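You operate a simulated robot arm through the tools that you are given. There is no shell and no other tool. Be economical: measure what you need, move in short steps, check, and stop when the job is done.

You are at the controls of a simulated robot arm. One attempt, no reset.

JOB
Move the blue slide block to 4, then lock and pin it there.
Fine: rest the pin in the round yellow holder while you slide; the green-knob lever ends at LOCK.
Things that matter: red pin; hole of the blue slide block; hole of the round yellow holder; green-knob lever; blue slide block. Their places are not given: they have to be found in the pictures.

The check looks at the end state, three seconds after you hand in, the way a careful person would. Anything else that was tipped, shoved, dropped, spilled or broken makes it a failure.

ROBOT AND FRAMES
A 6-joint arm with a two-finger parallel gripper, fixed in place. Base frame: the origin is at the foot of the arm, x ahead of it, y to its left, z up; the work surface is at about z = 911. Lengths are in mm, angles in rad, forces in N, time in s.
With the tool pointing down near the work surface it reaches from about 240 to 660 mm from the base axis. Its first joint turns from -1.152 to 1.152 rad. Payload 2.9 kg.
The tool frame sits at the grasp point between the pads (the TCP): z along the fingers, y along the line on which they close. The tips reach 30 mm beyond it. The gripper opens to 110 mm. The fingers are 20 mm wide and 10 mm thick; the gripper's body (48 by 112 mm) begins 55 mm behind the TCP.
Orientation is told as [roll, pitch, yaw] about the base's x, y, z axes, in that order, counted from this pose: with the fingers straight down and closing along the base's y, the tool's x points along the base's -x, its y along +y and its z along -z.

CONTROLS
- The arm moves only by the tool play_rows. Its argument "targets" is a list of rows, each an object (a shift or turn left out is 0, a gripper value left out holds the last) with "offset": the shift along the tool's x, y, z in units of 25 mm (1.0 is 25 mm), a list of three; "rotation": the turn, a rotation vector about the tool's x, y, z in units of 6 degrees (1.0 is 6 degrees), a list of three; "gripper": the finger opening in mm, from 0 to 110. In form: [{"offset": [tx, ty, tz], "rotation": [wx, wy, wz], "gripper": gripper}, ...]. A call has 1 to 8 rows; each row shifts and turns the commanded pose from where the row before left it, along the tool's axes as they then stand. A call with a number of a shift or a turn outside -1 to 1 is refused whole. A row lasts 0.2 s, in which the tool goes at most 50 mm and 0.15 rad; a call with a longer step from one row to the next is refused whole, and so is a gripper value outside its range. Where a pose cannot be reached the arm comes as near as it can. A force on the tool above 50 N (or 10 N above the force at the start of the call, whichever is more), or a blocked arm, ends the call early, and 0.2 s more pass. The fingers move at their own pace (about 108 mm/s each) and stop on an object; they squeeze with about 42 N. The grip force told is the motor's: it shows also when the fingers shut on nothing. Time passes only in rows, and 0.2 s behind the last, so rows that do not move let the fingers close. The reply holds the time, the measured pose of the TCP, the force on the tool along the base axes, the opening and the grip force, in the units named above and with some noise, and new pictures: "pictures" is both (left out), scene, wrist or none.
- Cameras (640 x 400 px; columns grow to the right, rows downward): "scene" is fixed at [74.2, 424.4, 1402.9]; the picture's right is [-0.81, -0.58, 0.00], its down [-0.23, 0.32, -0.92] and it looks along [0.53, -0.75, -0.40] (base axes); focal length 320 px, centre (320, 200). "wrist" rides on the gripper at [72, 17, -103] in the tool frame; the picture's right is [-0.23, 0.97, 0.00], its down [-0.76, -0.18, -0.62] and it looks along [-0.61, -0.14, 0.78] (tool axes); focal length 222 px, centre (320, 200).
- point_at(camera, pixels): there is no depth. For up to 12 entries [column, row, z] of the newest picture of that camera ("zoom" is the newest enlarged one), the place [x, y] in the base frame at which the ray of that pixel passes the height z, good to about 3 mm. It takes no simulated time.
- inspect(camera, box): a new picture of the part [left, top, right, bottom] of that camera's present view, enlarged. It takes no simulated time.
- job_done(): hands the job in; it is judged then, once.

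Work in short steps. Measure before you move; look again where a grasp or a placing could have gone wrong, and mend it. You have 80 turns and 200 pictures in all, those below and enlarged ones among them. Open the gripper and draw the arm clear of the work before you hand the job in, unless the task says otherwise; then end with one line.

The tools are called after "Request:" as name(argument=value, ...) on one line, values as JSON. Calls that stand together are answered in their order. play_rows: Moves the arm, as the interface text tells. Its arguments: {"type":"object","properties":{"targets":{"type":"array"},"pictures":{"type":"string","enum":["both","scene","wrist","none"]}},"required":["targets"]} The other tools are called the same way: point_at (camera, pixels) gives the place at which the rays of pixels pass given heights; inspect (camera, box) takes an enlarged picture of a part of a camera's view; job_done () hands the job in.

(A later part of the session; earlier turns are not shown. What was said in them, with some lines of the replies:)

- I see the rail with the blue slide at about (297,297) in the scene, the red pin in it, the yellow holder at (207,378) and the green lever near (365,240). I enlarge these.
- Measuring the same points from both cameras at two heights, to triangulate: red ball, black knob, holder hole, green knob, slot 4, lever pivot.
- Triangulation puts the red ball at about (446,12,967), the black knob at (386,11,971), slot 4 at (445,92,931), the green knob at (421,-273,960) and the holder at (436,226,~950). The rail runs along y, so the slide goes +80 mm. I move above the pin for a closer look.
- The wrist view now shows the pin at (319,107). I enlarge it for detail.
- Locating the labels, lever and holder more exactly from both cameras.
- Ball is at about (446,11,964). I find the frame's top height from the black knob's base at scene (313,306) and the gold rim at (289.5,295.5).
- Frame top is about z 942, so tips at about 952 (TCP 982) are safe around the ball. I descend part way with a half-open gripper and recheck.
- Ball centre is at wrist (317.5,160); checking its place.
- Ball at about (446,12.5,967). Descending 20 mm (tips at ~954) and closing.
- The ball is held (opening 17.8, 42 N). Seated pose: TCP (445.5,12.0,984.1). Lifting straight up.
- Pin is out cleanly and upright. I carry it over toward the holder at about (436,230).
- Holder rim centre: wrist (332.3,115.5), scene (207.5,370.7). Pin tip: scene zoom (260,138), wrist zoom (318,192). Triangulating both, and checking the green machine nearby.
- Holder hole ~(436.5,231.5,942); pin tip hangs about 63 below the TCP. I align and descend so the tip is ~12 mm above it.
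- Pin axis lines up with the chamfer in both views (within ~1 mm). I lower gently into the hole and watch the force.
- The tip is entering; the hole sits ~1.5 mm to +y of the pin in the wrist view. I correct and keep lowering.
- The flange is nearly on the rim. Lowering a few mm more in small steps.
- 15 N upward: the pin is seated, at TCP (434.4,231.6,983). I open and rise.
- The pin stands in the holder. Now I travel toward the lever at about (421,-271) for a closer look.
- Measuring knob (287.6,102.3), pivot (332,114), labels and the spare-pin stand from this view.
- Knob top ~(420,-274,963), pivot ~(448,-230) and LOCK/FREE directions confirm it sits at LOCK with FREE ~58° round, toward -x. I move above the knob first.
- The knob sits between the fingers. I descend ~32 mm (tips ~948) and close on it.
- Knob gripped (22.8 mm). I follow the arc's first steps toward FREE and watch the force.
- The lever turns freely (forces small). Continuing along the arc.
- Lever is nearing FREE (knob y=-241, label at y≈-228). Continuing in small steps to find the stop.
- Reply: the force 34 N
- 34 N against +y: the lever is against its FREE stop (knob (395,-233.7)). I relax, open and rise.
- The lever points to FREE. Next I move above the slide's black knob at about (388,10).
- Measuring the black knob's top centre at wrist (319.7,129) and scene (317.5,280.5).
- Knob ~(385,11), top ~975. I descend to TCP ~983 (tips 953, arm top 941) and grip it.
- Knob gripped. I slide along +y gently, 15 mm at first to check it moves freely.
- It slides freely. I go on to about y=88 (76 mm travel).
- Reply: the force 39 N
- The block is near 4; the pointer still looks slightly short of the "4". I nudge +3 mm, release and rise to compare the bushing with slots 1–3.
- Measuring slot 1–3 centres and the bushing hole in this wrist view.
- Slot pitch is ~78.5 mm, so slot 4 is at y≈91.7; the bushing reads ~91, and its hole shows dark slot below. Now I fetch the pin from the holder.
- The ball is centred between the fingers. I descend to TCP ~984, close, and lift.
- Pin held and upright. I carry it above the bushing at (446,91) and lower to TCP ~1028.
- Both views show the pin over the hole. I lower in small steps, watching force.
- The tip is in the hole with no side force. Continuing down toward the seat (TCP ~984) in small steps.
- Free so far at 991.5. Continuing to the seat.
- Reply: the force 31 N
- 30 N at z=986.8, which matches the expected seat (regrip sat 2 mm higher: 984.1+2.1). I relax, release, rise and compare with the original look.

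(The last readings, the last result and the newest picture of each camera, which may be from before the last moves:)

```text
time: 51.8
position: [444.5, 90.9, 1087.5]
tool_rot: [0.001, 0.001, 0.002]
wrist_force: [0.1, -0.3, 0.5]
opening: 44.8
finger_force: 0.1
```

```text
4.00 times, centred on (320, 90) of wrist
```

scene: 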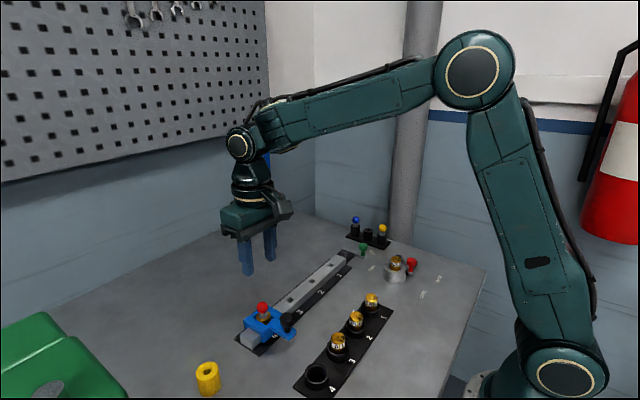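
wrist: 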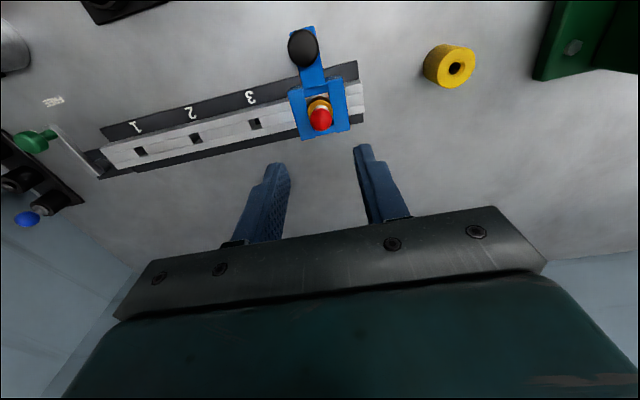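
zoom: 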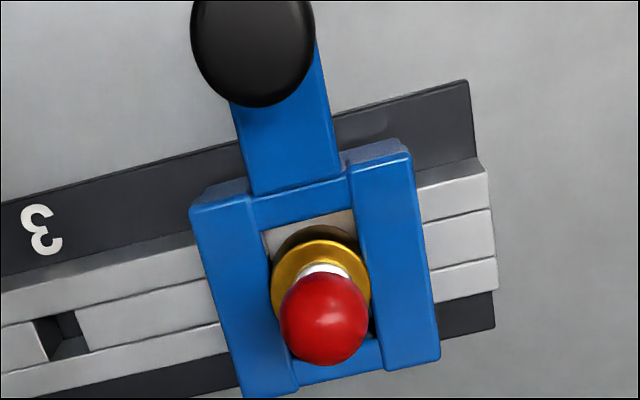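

Flange sits on the bushing rim as at the start: pinned at 4. Now back to the lever knob at (395,-234).

Request:
play_rows(targets=[{"offset": [0.2, -1, -0.5]}, {"offset": [0.2, -1, 0]}, {"offset": [0.2, -1, 0]}, {"offset": [0.2, -1, 0]}, {"offset": [0.2, -1, 0]}, {"offset": [0.2, -1, 0]}, {"offset": [0.2, -1, 0]}, {"offset": [0.2, -1, 0]}], pictures="none")

Request:
play_rows(targets=[{"offset": [0.2, -1, 0]}, {"offset": [0.15, -1, 0]}, {"offset": [0, -1, 0.5]}, {"offset": [0, -1, 0.8]}, {"offset": [0, -1, 0.8]}, {"offset": [0, 0, 0.8]}, {}, {}])

Request:
inspect(camera="wrist", box=[240, 70, 400, 210])

```text
time: 53.6
position: [405.8, -108.7, 1100.4]
tool_rot: [0.002, 0.0, 0.002]
wrist_force: [0.3, -0.9, -0.4]
opening: 45.1
finger_force: 0.0
```

```text
time: 55.4
position: [397.5, -233.5, 1027.8]
tool_rot: [0.003, 0.0, 0.0]
wrist_force: [0.1, 0.2, 0.2]
opening: 45.0
finger_force: 0.1
```

scene: 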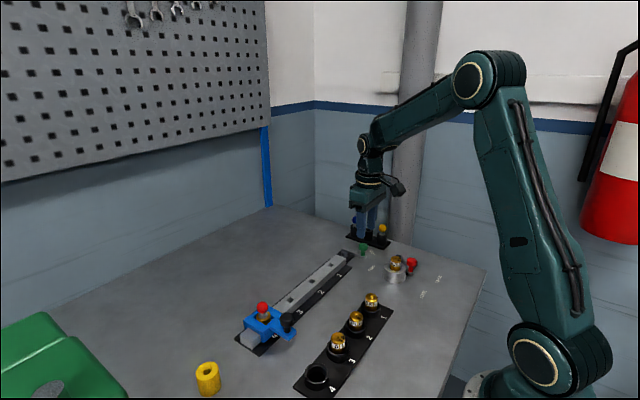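
wrist: 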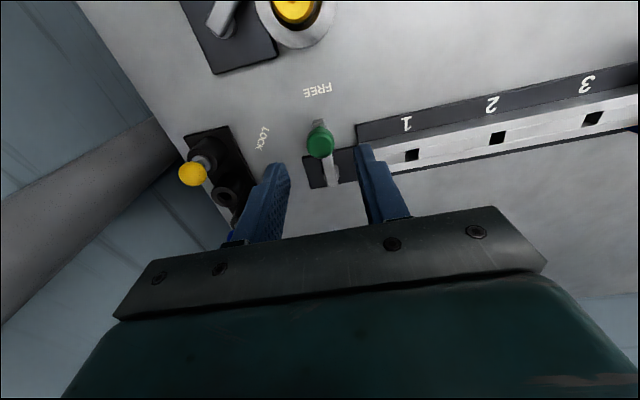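

```text
2.86 times, centred on (320, 140) of wrist
```

zoom: 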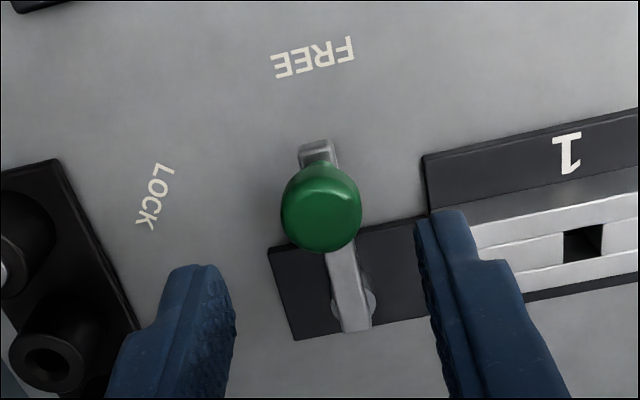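

The knob is between the fingers. I descend to ~979 and grip it.

Request:
play_rows(targets=[{"offset": [0.05, 0, 0.8]}, {"offset": [0, 0, 0.7]}, {"offset": [0, 0, 0.46]}, {"gripper": 30}, {"gripper": 12}, {"gripper": 12}, {"gripper": 12}], pictures="none")

Request:
play_rows(targets=[{"offset": [-0.05, -0.33, 0]}, {"offset": [-0.1, -0.32, 0]}, {"offset": [-0.15, -0.3, 0]}, {}])

Request:
inspect(camera="scene", box=[330, 210, 410, 270])

```text
time: 57.0
position: [396.0, -233.7, 977.9]
tool_rot: [0.0, 0.0, 0.001]
wrist_force: [1.3, -8.1, -4.0]
opening: 22.8
finger_force: 44.7
```

```text
time: 58.0
position: [403.4, -256.9, 977.5]
tool_rot: [0.002, 0.002, 0.002]
wrist_force: [-3.0, 7.6, -3.8]
opening: 22.8
finger_force: 44.9
```

scene: 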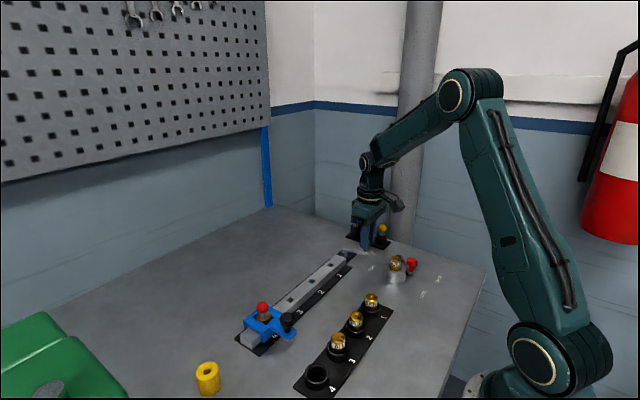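
wrist: 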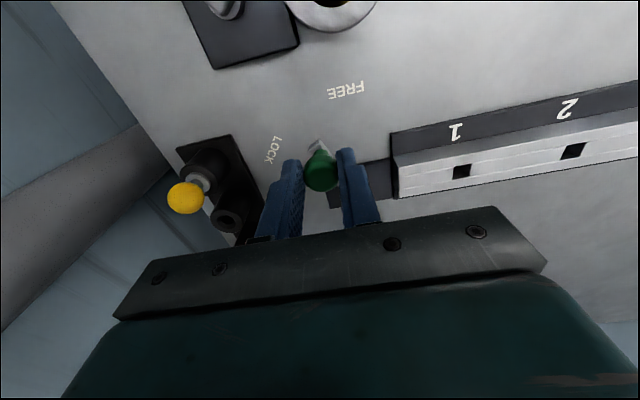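

```text
6.67 times, centred on (370, 240) of scene
```

zoom: 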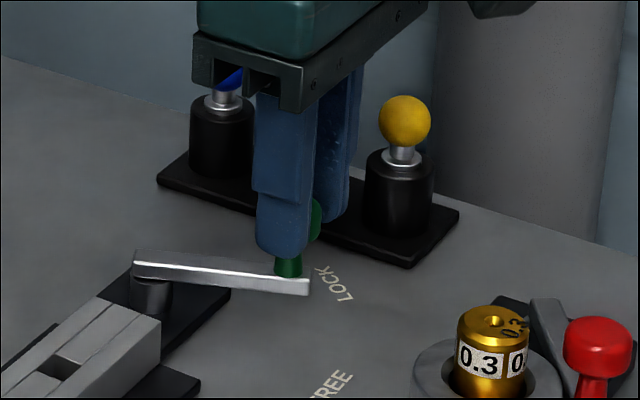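

Lever follows well. I finish the arc toward LOCK, up to the stop.

Request:
play_rows(targets=[{"offset": [-0.19, -0.27, 0]}, {"offset": [-0.22, -0.23, 0]}, {"offset": [-0.26, -0.2, 0]}, {}], pictures="none")

Request:
play_rows(targets=[{"offset": [-0.1, -0.06, 0]}, {"offset": [-0.08, -0.04, 0]}, {}])

Request:
inspect(camera="scene", box=[330, 200, 410, 260])

```text
time: 59.0
position: [419.5, -275.5, 976.6]
tool_rot: [0.001, 0.0, -0.003]
wrist_force: [-9.0, -1.9, 0.2]
opening: 23.0
finger_force: 45.3
```

```text
time: 59.8
position: [423.5, -277.8, 976.9]
tool_rot: [0.005, 0.002, -0.003]
wrist_force: [-23.2, -0.9, 6.4]
opening: 22.8
finger_force: 45.0
```

scene: 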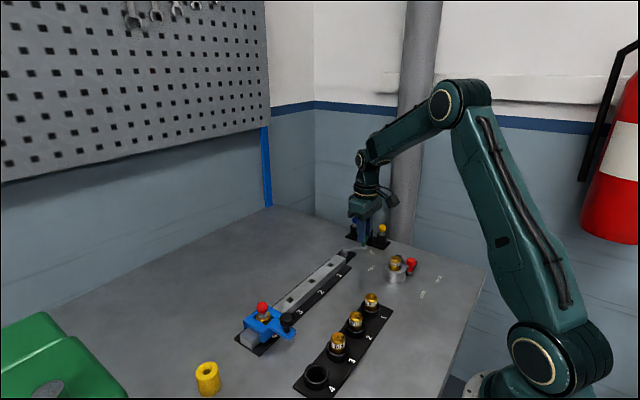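
wrist: 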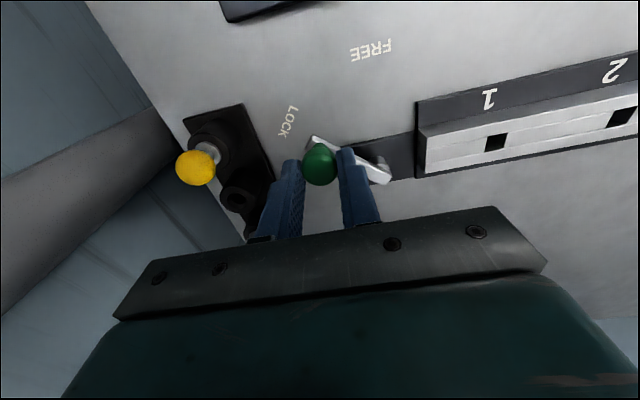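

```text
6.67 times, centred on (370, 230) of scene
```

zoom: 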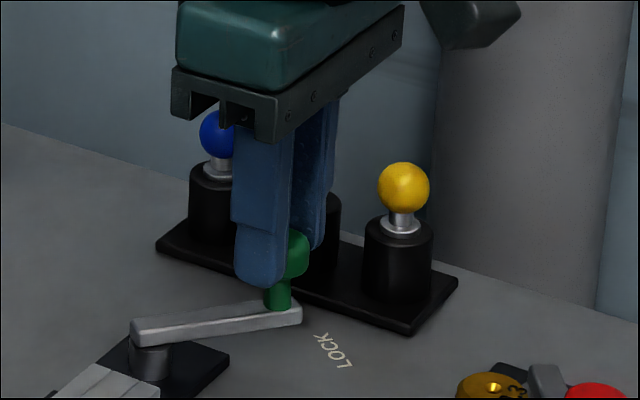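

At least as far as the original LOCK position and resisting (-23 N). I relax, release and rise to check.

Request:
play_rows(targets=[{"offset": [0.06, 0.03, 0]}, {"gripper": 45}, {"gripper": 45}, {"offset": [0, 0, -1]}, {"offset": [0, 0, -1]}, {"offset": [0, 0, -1]}, {"offset": [0, 0, -1]}, {"offset": [0, 0, -1]}])

Request:
inspect(camera="wrist", box=[220, 40, 440, 180])

Request:
inspect(camera="scene", box=[330, 200, 430, 270])

Request:
inspect(camera="scene", box=[230, 280, 320, 350])

```text
time: 61.6
position: [421.6, -277.4, 1103.9]
tool_rot: [0.001, 0.0, 0.003]
wrist_force: [-0.3, 0.1, 0.5]
opening: 44.8
finger_force: 0.2
```

scene: 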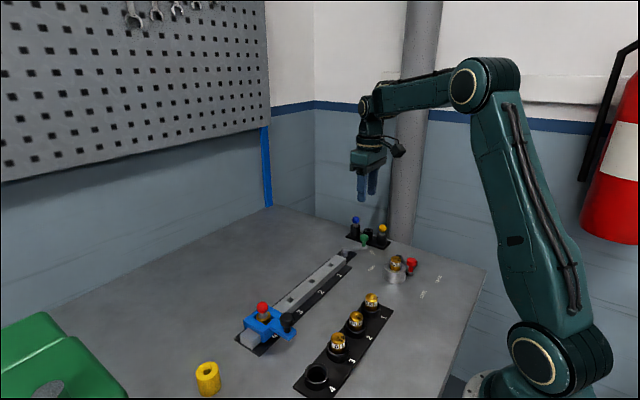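
wrist: 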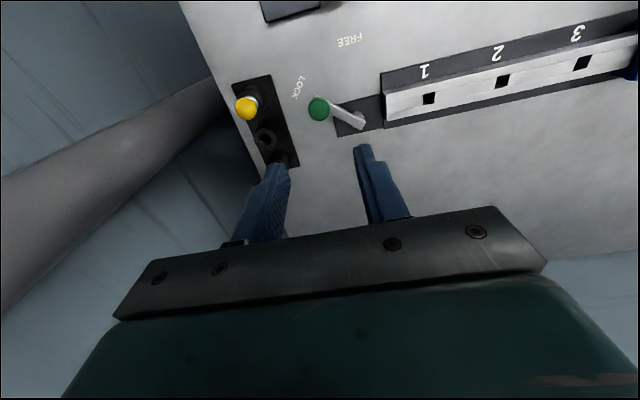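

```text
2.86 times, centred on (330, 110) of wrist
```

zoom: 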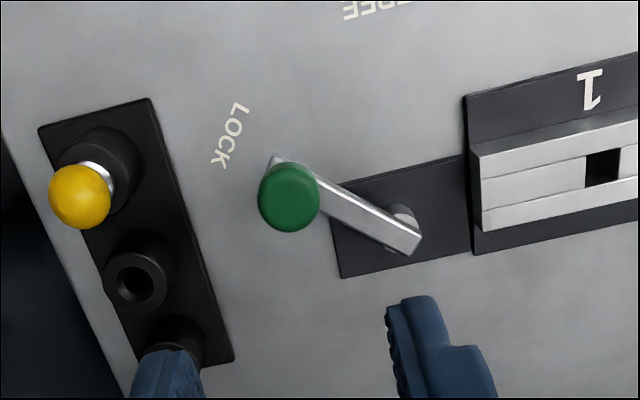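

```text
5.71 times, centred on (380, 235) of scene
```

zoom: 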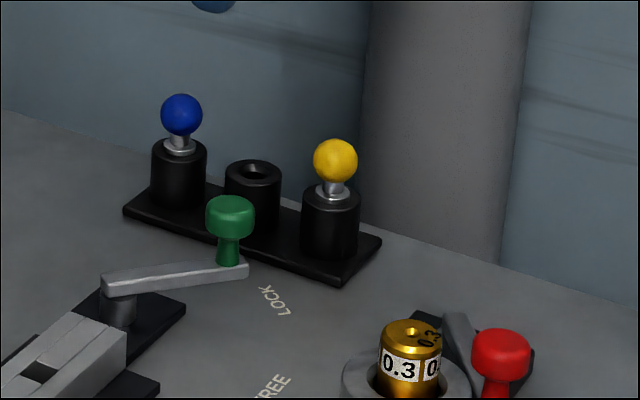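

```text
5.71 times, centred on (275, 315) of scene
```

zoom: 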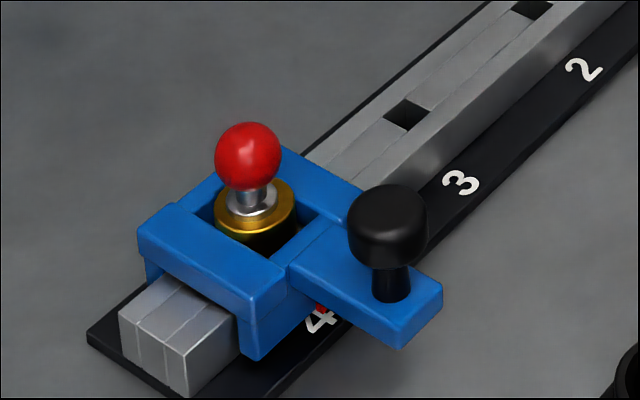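

The lever matches its original LOCK picture (knob at zoom (230,216)). The block is at 4 with the pin seated, the other objects are untouched, and the gripper is open and clear at z=1104. Handing in.

Request:
job_done()

```text
The job is handed in.
```

The blue slide block is at 4 with the red pin seated in its hole, the green-knob lever is at LOCK, and the arm is open and clear of the work.
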